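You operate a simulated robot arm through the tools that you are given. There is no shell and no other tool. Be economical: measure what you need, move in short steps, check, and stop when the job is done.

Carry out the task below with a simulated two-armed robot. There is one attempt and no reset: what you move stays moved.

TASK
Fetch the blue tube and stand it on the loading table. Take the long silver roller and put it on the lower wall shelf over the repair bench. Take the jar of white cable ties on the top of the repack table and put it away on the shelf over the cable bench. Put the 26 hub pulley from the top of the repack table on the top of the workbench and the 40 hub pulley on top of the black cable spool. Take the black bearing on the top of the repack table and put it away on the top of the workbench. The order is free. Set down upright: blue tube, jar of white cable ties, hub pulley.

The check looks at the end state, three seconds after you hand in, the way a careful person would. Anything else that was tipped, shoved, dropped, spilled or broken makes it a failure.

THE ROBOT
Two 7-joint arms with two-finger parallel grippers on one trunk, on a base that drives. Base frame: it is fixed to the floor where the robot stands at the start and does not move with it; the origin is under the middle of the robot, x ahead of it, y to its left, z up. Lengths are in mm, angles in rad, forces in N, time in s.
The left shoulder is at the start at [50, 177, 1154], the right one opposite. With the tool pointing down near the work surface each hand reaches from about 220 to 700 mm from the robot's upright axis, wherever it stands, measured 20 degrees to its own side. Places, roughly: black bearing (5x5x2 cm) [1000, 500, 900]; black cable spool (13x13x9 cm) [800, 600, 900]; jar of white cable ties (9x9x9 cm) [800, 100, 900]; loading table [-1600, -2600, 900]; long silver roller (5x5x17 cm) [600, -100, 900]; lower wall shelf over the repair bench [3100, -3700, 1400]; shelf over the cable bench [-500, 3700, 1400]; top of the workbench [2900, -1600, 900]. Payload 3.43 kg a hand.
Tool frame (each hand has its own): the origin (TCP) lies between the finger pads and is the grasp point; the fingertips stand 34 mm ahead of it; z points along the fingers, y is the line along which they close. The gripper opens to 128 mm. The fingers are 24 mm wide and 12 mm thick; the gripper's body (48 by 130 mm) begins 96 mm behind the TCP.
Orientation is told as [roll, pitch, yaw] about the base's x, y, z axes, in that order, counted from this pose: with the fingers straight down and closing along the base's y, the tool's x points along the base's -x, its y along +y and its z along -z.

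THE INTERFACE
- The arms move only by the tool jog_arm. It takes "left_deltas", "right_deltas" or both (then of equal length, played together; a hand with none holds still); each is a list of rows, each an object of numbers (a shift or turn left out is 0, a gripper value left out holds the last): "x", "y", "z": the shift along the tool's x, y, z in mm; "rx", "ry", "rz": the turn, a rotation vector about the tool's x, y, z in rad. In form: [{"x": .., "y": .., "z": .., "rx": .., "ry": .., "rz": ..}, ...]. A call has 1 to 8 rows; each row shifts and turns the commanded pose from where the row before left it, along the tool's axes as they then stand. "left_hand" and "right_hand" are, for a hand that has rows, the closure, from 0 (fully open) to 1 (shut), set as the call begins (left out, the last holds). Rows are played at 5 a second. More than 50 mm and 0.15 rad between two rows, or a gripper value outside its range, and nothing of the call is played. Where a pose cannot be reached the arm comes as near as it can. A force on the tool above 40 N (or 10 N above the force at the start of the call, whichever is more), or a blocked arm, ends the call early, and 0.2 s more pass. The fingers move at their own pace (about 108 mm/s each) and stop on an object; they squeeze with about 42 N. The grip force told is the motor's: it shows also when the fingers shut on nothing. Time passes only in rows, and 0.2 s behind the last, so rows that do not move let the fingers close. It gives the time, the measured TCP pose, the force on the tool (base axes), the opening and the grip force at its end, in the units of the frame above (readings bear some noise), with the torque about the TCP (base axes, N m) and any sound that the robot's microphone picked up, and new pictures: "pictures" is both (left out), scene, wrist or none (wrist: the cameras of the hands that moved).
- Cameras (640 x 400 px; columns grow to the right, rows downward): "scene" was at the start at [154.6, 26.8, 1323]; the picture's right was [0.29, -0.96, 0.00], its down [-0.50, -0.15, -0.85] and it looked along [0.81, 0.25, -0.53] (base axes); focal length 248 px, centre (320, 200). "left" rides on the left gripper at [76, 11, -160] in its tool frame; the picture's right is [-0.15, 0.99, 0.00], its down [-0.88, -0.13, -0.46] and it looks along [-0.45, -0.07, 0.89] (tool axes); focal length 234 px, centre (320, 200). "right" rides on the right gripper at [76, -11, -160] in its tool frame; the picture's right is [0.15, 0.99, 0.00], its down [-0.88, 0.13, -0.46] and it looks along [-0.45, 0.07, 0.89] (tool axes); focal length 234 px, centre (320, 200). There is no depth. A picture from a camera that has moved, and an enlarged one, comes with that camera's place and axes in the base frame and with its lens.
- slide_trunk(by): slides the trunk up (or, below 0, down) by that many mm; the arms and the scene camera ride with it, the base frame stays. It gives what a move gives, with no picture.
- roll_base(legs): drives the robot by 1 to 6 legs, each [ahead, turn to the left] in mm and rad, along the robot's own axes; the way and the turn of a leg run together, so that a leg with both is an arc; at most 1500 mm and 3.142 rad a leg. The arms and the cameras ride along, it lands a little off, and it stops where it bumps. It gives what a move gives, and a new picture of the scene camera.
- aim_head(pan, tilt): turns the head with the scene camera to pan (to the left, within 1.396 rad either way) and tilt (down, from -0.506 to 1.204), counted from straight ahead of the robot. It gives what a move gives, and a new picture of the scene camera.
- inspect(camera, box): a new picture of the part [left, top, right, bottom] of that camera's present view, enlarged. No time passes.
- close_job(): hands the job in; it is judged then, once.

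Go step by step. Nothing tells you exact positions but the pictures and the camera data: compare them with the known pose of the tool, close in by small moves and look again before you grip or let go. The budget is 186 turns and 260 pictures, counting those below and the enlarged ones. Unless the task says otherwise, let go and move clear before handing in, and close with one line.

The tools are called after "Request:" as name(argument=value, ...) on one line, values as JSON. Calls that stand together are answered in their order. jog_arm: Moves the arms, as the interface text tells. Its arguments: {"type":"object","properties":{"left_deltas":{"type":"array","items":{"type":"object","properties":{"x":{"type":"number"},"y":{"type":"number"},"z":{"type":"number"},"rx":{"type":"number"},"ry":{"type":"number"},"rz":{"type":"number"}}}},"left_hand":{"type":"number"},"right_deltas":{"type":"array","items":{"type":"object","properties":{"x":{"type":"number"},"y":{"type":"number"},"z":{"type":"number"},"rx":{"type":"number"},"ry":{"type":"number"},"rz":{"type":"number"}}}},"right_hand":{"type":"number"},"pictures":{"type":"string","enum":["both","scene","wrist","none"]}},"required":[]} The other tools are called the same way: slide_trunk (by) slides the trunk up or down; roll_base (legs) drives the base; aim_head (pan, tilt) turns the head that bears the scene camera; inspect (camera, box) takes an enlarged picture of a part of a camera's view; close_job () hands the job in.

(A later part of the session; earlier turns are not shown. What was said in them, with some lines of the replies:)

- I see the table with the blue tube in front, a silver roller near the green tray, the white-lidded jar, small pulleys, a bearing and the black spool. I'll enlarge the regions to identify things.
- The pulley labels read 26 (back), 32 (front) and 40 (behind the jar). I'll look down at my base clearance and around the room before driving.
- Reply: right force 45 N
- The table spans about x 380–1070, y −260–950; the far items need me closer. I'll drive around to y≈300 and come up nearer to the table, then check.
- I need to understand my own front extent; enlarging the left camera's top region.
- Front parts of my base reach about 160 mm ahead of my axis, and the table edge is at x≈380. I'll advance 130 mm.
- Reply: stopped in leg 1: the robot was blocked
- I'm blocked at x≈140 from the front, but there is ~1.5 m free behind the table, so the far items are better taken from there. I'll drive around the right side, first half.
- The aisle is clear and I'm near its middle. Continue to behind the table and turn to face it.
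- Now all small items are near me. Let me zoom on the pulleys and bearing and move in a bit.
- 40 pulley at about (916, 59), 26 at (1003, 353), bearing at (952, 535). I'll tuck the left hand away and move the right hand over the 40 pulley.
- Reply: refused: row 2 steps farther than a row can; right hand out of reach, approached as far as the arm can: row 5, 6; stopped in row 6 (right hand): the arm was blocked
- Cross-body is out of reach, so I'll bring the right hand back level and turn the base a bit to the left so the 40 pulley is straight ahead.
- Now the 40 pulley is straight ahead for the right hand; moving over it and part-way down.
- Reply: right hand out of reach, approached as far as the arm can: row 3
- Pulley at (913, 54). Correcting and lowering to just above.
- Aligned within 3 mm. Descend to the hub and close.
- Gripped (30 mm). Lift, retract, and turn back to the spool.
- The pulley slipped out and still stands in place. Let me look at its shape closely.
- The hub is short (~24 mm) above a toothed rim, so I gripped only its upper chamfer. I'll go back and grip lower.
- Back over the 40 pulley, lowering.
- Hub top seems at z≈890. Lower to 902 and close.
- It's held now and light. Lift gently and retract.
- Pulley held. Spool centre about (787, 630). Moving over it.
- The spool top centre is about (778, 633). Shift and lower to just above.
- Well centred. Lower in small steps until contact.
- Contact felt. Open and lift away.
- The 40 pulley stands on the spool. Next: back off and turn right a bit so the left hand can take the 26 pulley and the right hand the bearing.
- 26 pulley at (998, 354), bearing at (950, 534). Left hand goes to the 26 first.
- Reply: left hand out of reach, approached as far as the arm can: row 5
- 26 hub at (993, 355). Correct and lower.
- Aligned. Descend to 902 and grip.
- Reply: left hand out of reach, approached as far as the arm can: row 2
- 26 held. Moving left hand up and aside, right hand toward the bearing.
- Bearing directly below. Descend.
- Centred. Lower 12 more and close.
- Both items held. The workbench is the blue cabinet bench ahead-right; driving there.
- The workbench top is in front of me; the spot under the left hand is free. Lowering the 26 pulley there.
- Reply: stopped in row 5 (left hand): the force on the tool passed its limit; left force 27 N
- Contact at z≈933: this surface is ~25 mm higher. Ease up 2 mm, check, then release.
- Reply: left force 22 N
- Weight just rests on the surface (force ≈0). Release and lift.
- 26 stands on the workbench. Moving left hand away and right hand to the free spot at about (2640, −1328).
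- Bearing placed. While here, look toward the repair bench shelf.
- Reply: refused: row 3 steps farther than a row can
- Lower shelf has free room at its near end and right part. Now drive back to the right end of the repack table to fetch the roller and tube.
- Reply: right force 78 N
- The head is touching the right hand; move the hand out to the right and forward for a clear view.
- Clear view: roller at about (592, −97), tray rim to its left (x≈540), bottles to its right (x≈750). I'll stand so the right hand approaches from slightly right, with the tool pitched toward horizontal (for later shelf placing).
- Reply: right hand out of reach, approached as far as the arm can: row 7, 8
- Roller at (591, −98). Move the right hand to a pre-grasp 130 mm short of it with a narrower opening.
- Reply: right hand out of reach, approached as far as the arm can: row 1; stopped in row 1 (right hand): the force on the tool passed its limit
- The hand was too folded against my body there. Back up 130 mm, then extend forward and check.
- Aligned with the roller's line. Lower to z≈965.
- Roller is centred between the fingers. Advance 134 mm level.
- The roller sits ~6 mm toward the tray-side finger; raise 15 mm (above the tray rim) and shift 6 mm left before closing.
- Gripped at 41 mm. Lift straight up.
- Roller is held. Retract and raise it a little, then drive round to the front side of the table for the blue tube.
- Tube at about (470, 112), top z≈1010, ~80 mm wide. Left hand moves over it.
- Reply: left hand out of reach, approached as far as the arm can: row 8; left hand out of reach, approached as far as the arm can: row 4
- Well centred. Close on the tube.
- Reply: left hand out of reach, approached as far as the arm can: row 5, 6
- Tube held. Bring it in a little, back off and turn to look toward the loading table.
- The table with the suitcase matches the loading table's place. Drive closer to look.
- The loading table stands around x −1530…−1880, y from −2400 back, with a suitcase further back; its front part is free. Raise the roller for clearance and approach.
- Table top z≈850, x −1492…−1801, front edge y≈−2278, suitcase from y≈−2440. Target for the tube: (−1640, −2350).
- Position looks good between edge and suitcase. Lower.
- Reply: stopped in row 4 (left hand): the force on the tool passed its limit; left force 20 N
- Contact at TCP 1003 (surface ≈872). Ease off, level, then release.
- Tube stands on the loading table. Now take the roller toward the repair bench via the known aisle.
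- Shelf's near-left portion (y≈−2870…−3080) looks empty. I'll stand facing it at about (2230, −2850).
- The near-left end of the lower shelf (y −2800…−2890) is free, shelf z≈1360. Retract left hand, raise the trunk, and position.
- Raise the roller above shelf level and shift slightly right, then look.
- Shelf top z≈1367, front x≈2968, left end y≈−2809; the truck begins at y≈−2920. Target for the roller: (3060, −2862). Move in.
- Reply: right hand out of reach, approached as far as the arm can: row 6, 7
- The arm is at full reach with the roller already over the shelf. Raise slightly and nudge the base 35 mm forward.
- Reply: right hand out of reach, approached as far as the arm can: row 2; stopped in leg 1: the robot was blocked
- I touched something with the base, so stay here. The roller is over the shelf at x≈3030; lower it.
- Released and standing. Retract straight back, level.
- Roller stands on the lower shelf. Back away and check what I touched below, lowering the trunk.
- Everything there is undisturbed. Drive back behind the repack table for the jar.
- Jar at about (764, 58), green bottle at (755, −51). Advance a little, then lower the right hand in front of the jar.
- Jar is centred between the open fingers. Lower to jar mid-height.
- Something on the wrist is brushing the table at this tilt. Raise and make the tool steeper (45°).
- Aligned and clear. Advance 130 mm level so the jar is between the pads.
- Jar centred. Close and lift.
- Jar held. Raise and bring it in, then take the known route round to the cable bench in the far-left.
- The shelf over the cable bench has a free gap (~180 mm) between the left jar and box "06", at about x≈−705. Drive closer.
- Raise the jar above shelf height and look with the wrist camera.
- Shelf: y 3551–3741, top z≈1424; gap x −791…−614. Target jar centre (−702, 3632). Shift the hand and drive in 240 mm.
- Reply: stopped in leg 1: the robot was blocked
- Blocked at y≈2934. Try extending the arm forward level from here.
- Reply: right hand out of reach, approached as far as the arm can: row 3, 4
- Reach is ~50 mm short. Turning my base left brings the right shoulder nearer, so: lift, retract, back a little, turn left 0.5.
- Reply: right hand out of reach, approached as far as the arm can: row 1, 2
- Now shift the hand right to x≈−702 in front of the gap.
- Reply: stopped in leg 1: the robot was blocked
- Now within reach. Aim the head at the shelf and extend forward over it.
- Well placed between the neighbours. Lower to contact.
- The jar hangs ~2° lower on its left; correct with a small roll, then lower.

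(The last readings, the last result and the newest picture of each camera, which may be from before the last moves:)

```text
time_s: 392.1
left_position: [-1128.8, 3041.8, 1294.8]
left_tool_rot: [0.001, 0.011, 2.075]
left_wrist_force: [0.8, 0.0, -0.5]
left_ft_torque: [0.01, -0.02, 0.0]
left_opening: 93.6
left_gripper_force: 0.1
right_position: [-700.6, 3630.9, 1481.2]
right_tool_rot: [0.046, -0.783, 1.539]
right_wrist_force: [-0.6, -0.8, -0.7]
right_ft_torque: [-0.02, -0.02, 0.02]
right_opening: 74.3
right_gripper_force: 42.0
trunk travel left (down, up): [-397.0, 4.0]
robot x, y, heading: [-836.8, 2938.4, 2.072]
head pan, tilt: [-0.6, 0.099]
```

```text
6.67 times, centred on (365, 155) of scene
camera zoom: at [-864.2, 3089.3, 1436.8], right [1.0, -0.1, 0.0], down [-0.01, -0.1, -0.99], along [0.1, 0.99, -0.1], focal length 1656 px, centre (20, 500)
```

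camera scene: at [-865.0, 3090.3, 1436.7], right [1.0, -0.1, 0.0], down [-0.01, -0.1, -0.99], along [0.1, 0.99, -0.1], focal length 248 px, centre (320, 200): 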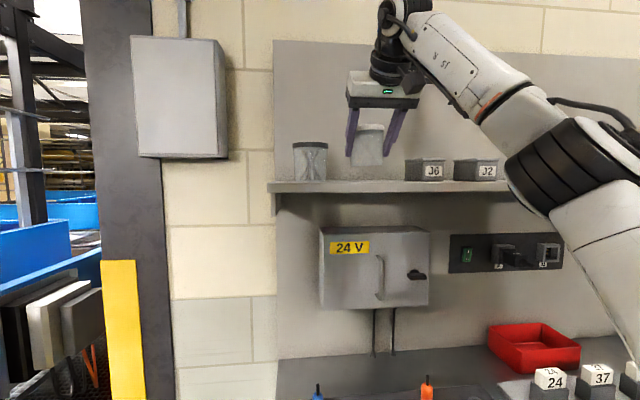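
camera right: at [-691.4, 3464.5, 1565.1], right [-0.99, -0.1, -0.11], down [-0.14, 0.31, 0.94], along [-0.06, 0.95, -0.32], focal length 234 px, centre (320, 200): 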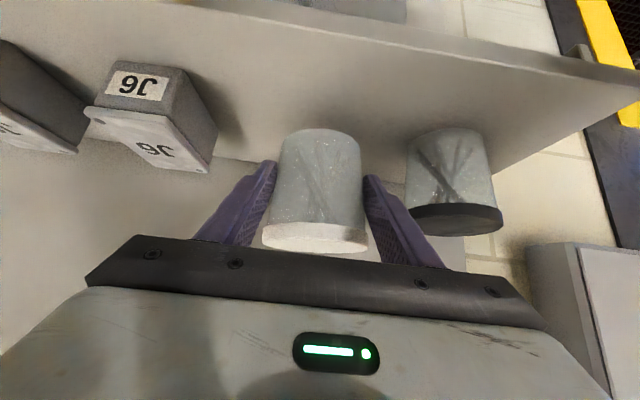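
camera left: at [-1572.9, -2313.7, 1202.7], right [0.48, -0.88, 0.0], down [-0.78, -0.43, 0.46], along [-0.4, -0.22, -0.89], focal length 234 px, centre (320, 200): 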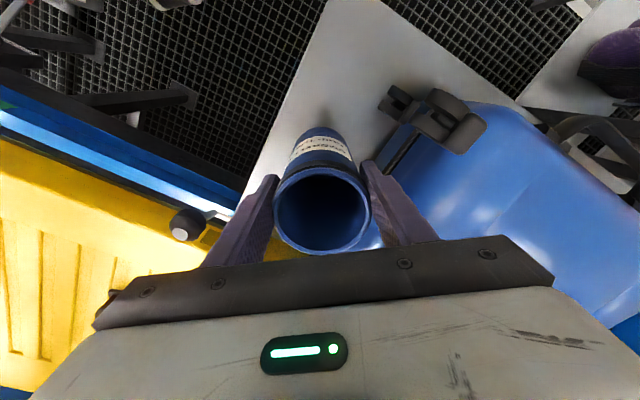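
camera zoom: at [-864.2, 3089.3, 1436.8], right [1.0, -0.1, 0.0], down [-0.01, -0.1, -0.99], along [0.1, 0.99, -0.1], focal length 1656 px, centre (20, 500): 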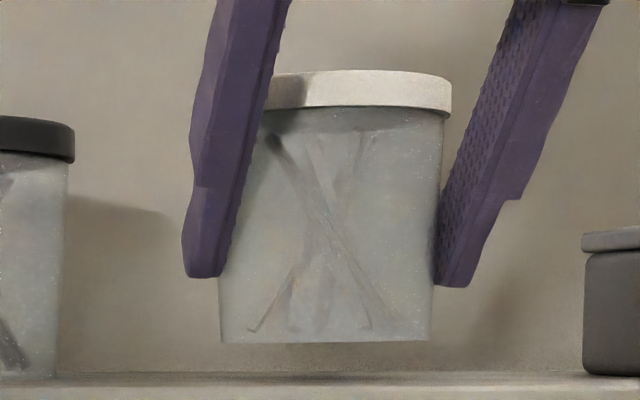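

Level now, about 12 mm above the shelf. Lower.

Request:
jog_arm(right_deltas=[{"x": 3, "z": 3}, {"x": 2.5, "z": 2.5}, {"x": 1.4, "z": 1.4}], pictures="none")

Request:
inspect(camera="scene", box=[325, 125, 405, 185])

```text
time_s: 392.9
left_position: [-1129.4, 3042.5, 1294.8]
left_tool_rot: [0.0, 0.01, 2.075]
left_wrist_force: [-0.6, 1.2, 0.6]
left_ft_torque: [0.05, -0.01, -0.01]
left_opening: 93.4
left_gripper_force: 0.1
right_position: [-700.6, 3630.3, 1471.4]
right_tool_rot: [0.044, -0.783, 1.536]
right_wrist_force: [0.4, -0.6, -1.3]
right_ft_torque: [-0.02, -0.02, 0.02]
right_opening: 74.2
right_gripper_force: 42.0
trunk travel left (down, up): [-397.0, 4.0]
robot x, y, heading: [-838.2, 2937.4, 2.069]
head pan, tilt: [-0.6, 0.099]
```

```text
6.67 times, centred on (365, 155) of scene
camera zoom: at [-864.0, 3089.4, 1436.8], right [1.0, -0.1, 0.0], down [-0.01, -0.1, -0.99], along [0.1, 0.99, -0.1], focal length 1656 px, centre (20, 500)
```

zoom: 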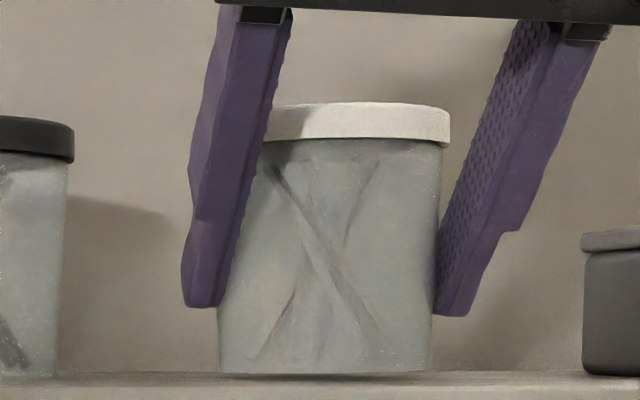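

Almost touching. A few more small steps.

Request:
jog_arm(right_deltas=[{"x": 1.2, "z": 1.2}, {"x": 1, "z": 1}, {}], pictures="none")

```text
time_s: 393.7
left_position: [-1130.2, 3041.0, 1294.9]
left_tool_rot: [0.002, 0.011, 2.077]
left_wrist_force: [-0.6, -0.3, 0.3]
left_ft_torque: [-0.03, -0.05, -0.07]
left_opening: 93.2
left_gripper_force: 0.0
right_position: [-701.4, 3630.2, 1468.4]
right_tool_rot: [0.045, -0.786, 1.535]
right_wrist_force: [0.3, -0.1, 1.2]
right_ft_torque: [0.01, 0.07, -0.06]
right_opening: 74.3
right_gripper_force: 41.9
trunk travel left (down, up): [-397.0, 4.0]
robot x, y, heading: [-839.1, 2936.2, 2.068]
head pan, tilt: [-0.6, 0.099]
```

Contact starts. Settle, open moderately (neighbours have ~20 mm margin) and check.

Request:
jog_arm(right_deltas=[{"x": 0.5, "z": 0.5}, {}], pictures="none")

Request:
jog_arm(right_deltas=[{}, {}, {}], right_hand=0.15, pictures="both")

```text
time_s: 394.3
left_position: [-1128.4, 3040.2, 1294.8]
left_tool_rot: [0.001, 0.011, 2.074]
left_wrist_force: [0.3, -0.2, -0.5]
left_ft_torque: [-0.02, -0.01, 0.03]
left_opening: 93.5
left_gripper_force: 0.1
right_position: [-700.7, 3629.1, 1467.9]
right_tool_rot: [0.047, -0.786, 1.535]
right_wrist_force: [1.2, 2.3, 5.3]
right_ft_torque: [0.15, 0.2, -0.09]
right_opening: 74.4
right_gripper_force: 41.4
trunk travel left (down, up): [-397.0, 4.0]
robot x, y, heading: [-836.7, 2931.0, 2.069]
head pan, tilt: [-0.6, 0.099]
```

```text
time_s: 395.1
left_position: [-1129.1, 3040.6, 1294.2]
left_tool_rot: [0.0, 0.011, 2.074]
left_wrist_force: [-0.6, -0.7, -0.1]
left_ft_torque: [0.0, 0.0, 0.0]
left_opening: 93.2
left_gripper_force: 0.1
right_position: [-701.2, 3631.8, 1467.2]
right_tool_rot: [0.045, -0.785, 1.539]
right_wrist_force: [0.5, 0.1, 0.3]
right_ft_torque: [0.03, 0.02, 0.0]
right_opening: 108.8
right_gripper_force: 0.1
trunk travel left (down, up): [-397.0, 4.0]
robot x, y, heading: [-838.2, 2935.4, 2.073]
head pan, tilt: [-0.6, 0.099]
camera scene: at [-864.1, 3089.0, 1436.9], right [1.0, -0.1, 0.0], down [-0.01, -0.1, -1.0], along [0.1, 0.99, -0.1], focal length 248 px, centre (320, 200)
camera right: at [-689.3, 3462.2, 1526.8], right [-0.99, -0.1, -0.07], down [-0.1, 0.3, 0.95], along [-0.07, 0.95, -0.31], focal length 234 px, centre (320, 200)
```

scene: 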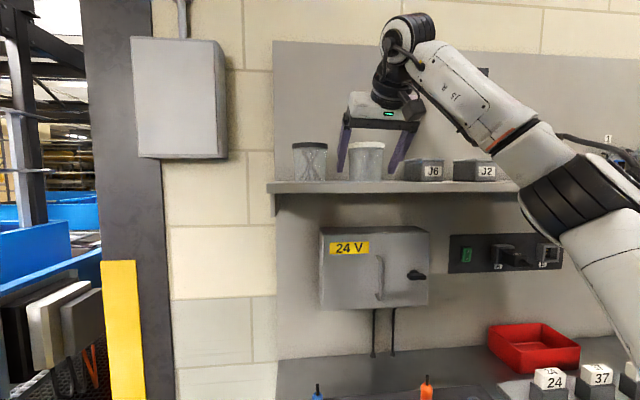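
right: 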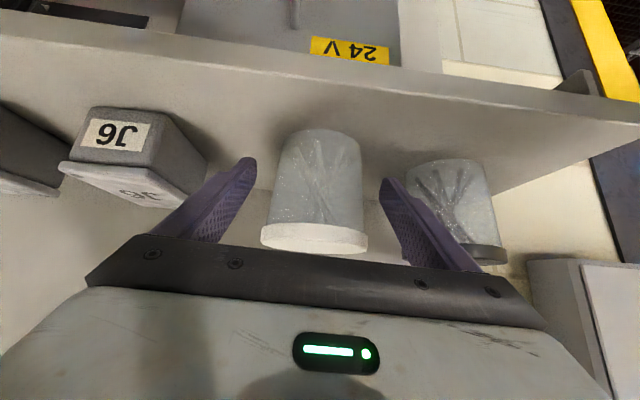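

Jar stands upright on the shelf. Withdraw along the tool axis.

Request:
jog_arm(right_deltas=[{"z": -10}, {"z": -20}, {"z": -30}, {"z": -40}, {"z": -40}, {"z": -30}], pictures="scene")

Request:
inspect(camera="scene", box=[270, 120, 470, 220])

```text
time_s: 396.5
left_position: [-1129.1, 3040.8, 1294.9]
left_tool_rot: [-0.001, 0.012, 2.074]
left_wrist_force: [-0.5, -0.3, 0.1]
left_ft_torque: [0.01, -0.04, 0.01]
left_opening: 93.5
left_gripper_force: 0.1
right_position: [-698.1, 3508.5, 1588.1]
right_tool_rot: [0.043, -0.786, 1.538]
right_wrist_force: [-0.7, 0.1, 0.3]
right_ft_torque: [0.02, -0.02, -0.04]
right_opening: 108.7
right_gripper_force: 0.0
trunk travel left (down, up): [-397.0, 4.0]
robot x, y, heading: [-839.7, 2937.8, 2.072]
head pan, tilt: [-0.6, 0.099]
camera scene: at [-864.5, 3088.1, 1437.0], right [1.0, -0.1, 0.0], down [-0.01, -0.1, -1.0], along [0.1, 0.99, -0.1], focal length 248 px, centre (320, 200)
```

scene: 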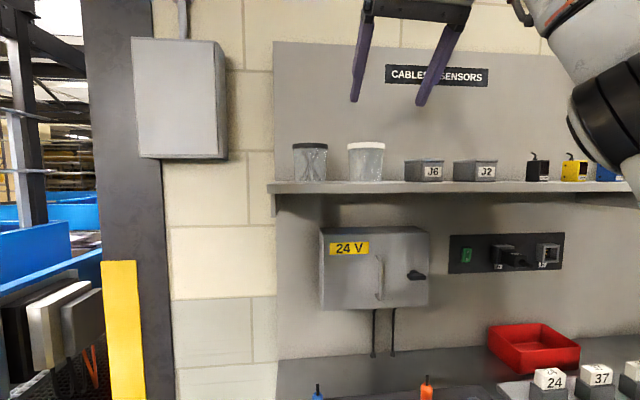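

```text
3.20 times, centred on (370, 170) of scene
camera zoom: at [-864.5, 3088.1, 1437.0], right [1.0, -0.1, 0.0], down [-0.01, -0.1, -1.0], along [0.1, 0.99, -0.1], focal length 795 px, centre (160, 296)
```

zoom: 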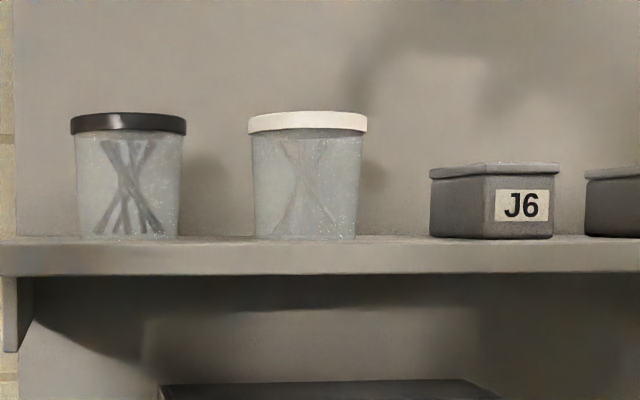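

All six items are in place and the jar stands upright. I'll back clear of the bench and hand in.

Request:
roll_base(legs=[[-300, 0]])

Request:
close_job()

```text
time_s: 398.5
left_position: [-984.0, 2776.5, 1294.5]
left_tool_rot: [0.002, 0.011, 2.079]
left_wrist_force: [-0.2, 0.1, 0.2]
left_ft_torque: [0.01, 0.04, 0.01]
left_opening: 93.3
left_gripper_force: 0.0
right_position: [-554.1, 3246.7, 1587.3]
right_tool_rot: [0.045, -0.786, 1.539]
right_wrist_force: [-0.1, -1.0, 0.1]
right_ft_torque: [0.0, 0.02, 0.02]
right_opening: 109.1
right_gripper_force: 0.0
trunk travel left (down, up): [-397.0, 4.0]
robot x, y, heading: [-693.4, 2671.5, 2.076]
head pan, tilt: [-0.6, 0.099]
camera scene: at [-719.5, 2825.2, 1436.9], right [1.0, -0.1, 0.0], down [-0.01, -0.1, -1.0], along [0.1, 0.99, -0.1], focal length 248 px, centre (320, 200)
```

scene: 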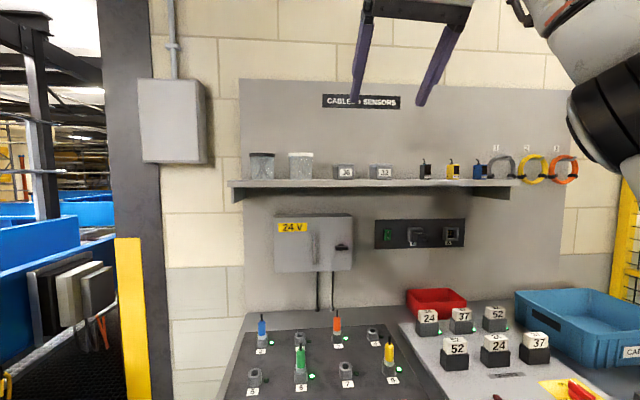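

```text
The job is handed in.
```

All six items are at their places, with the tube, the jar and both hub pulleys upright, and the job is handed in; the base bumped furniture a few times, and the views I had afterwards showed nothing tipped or moved.
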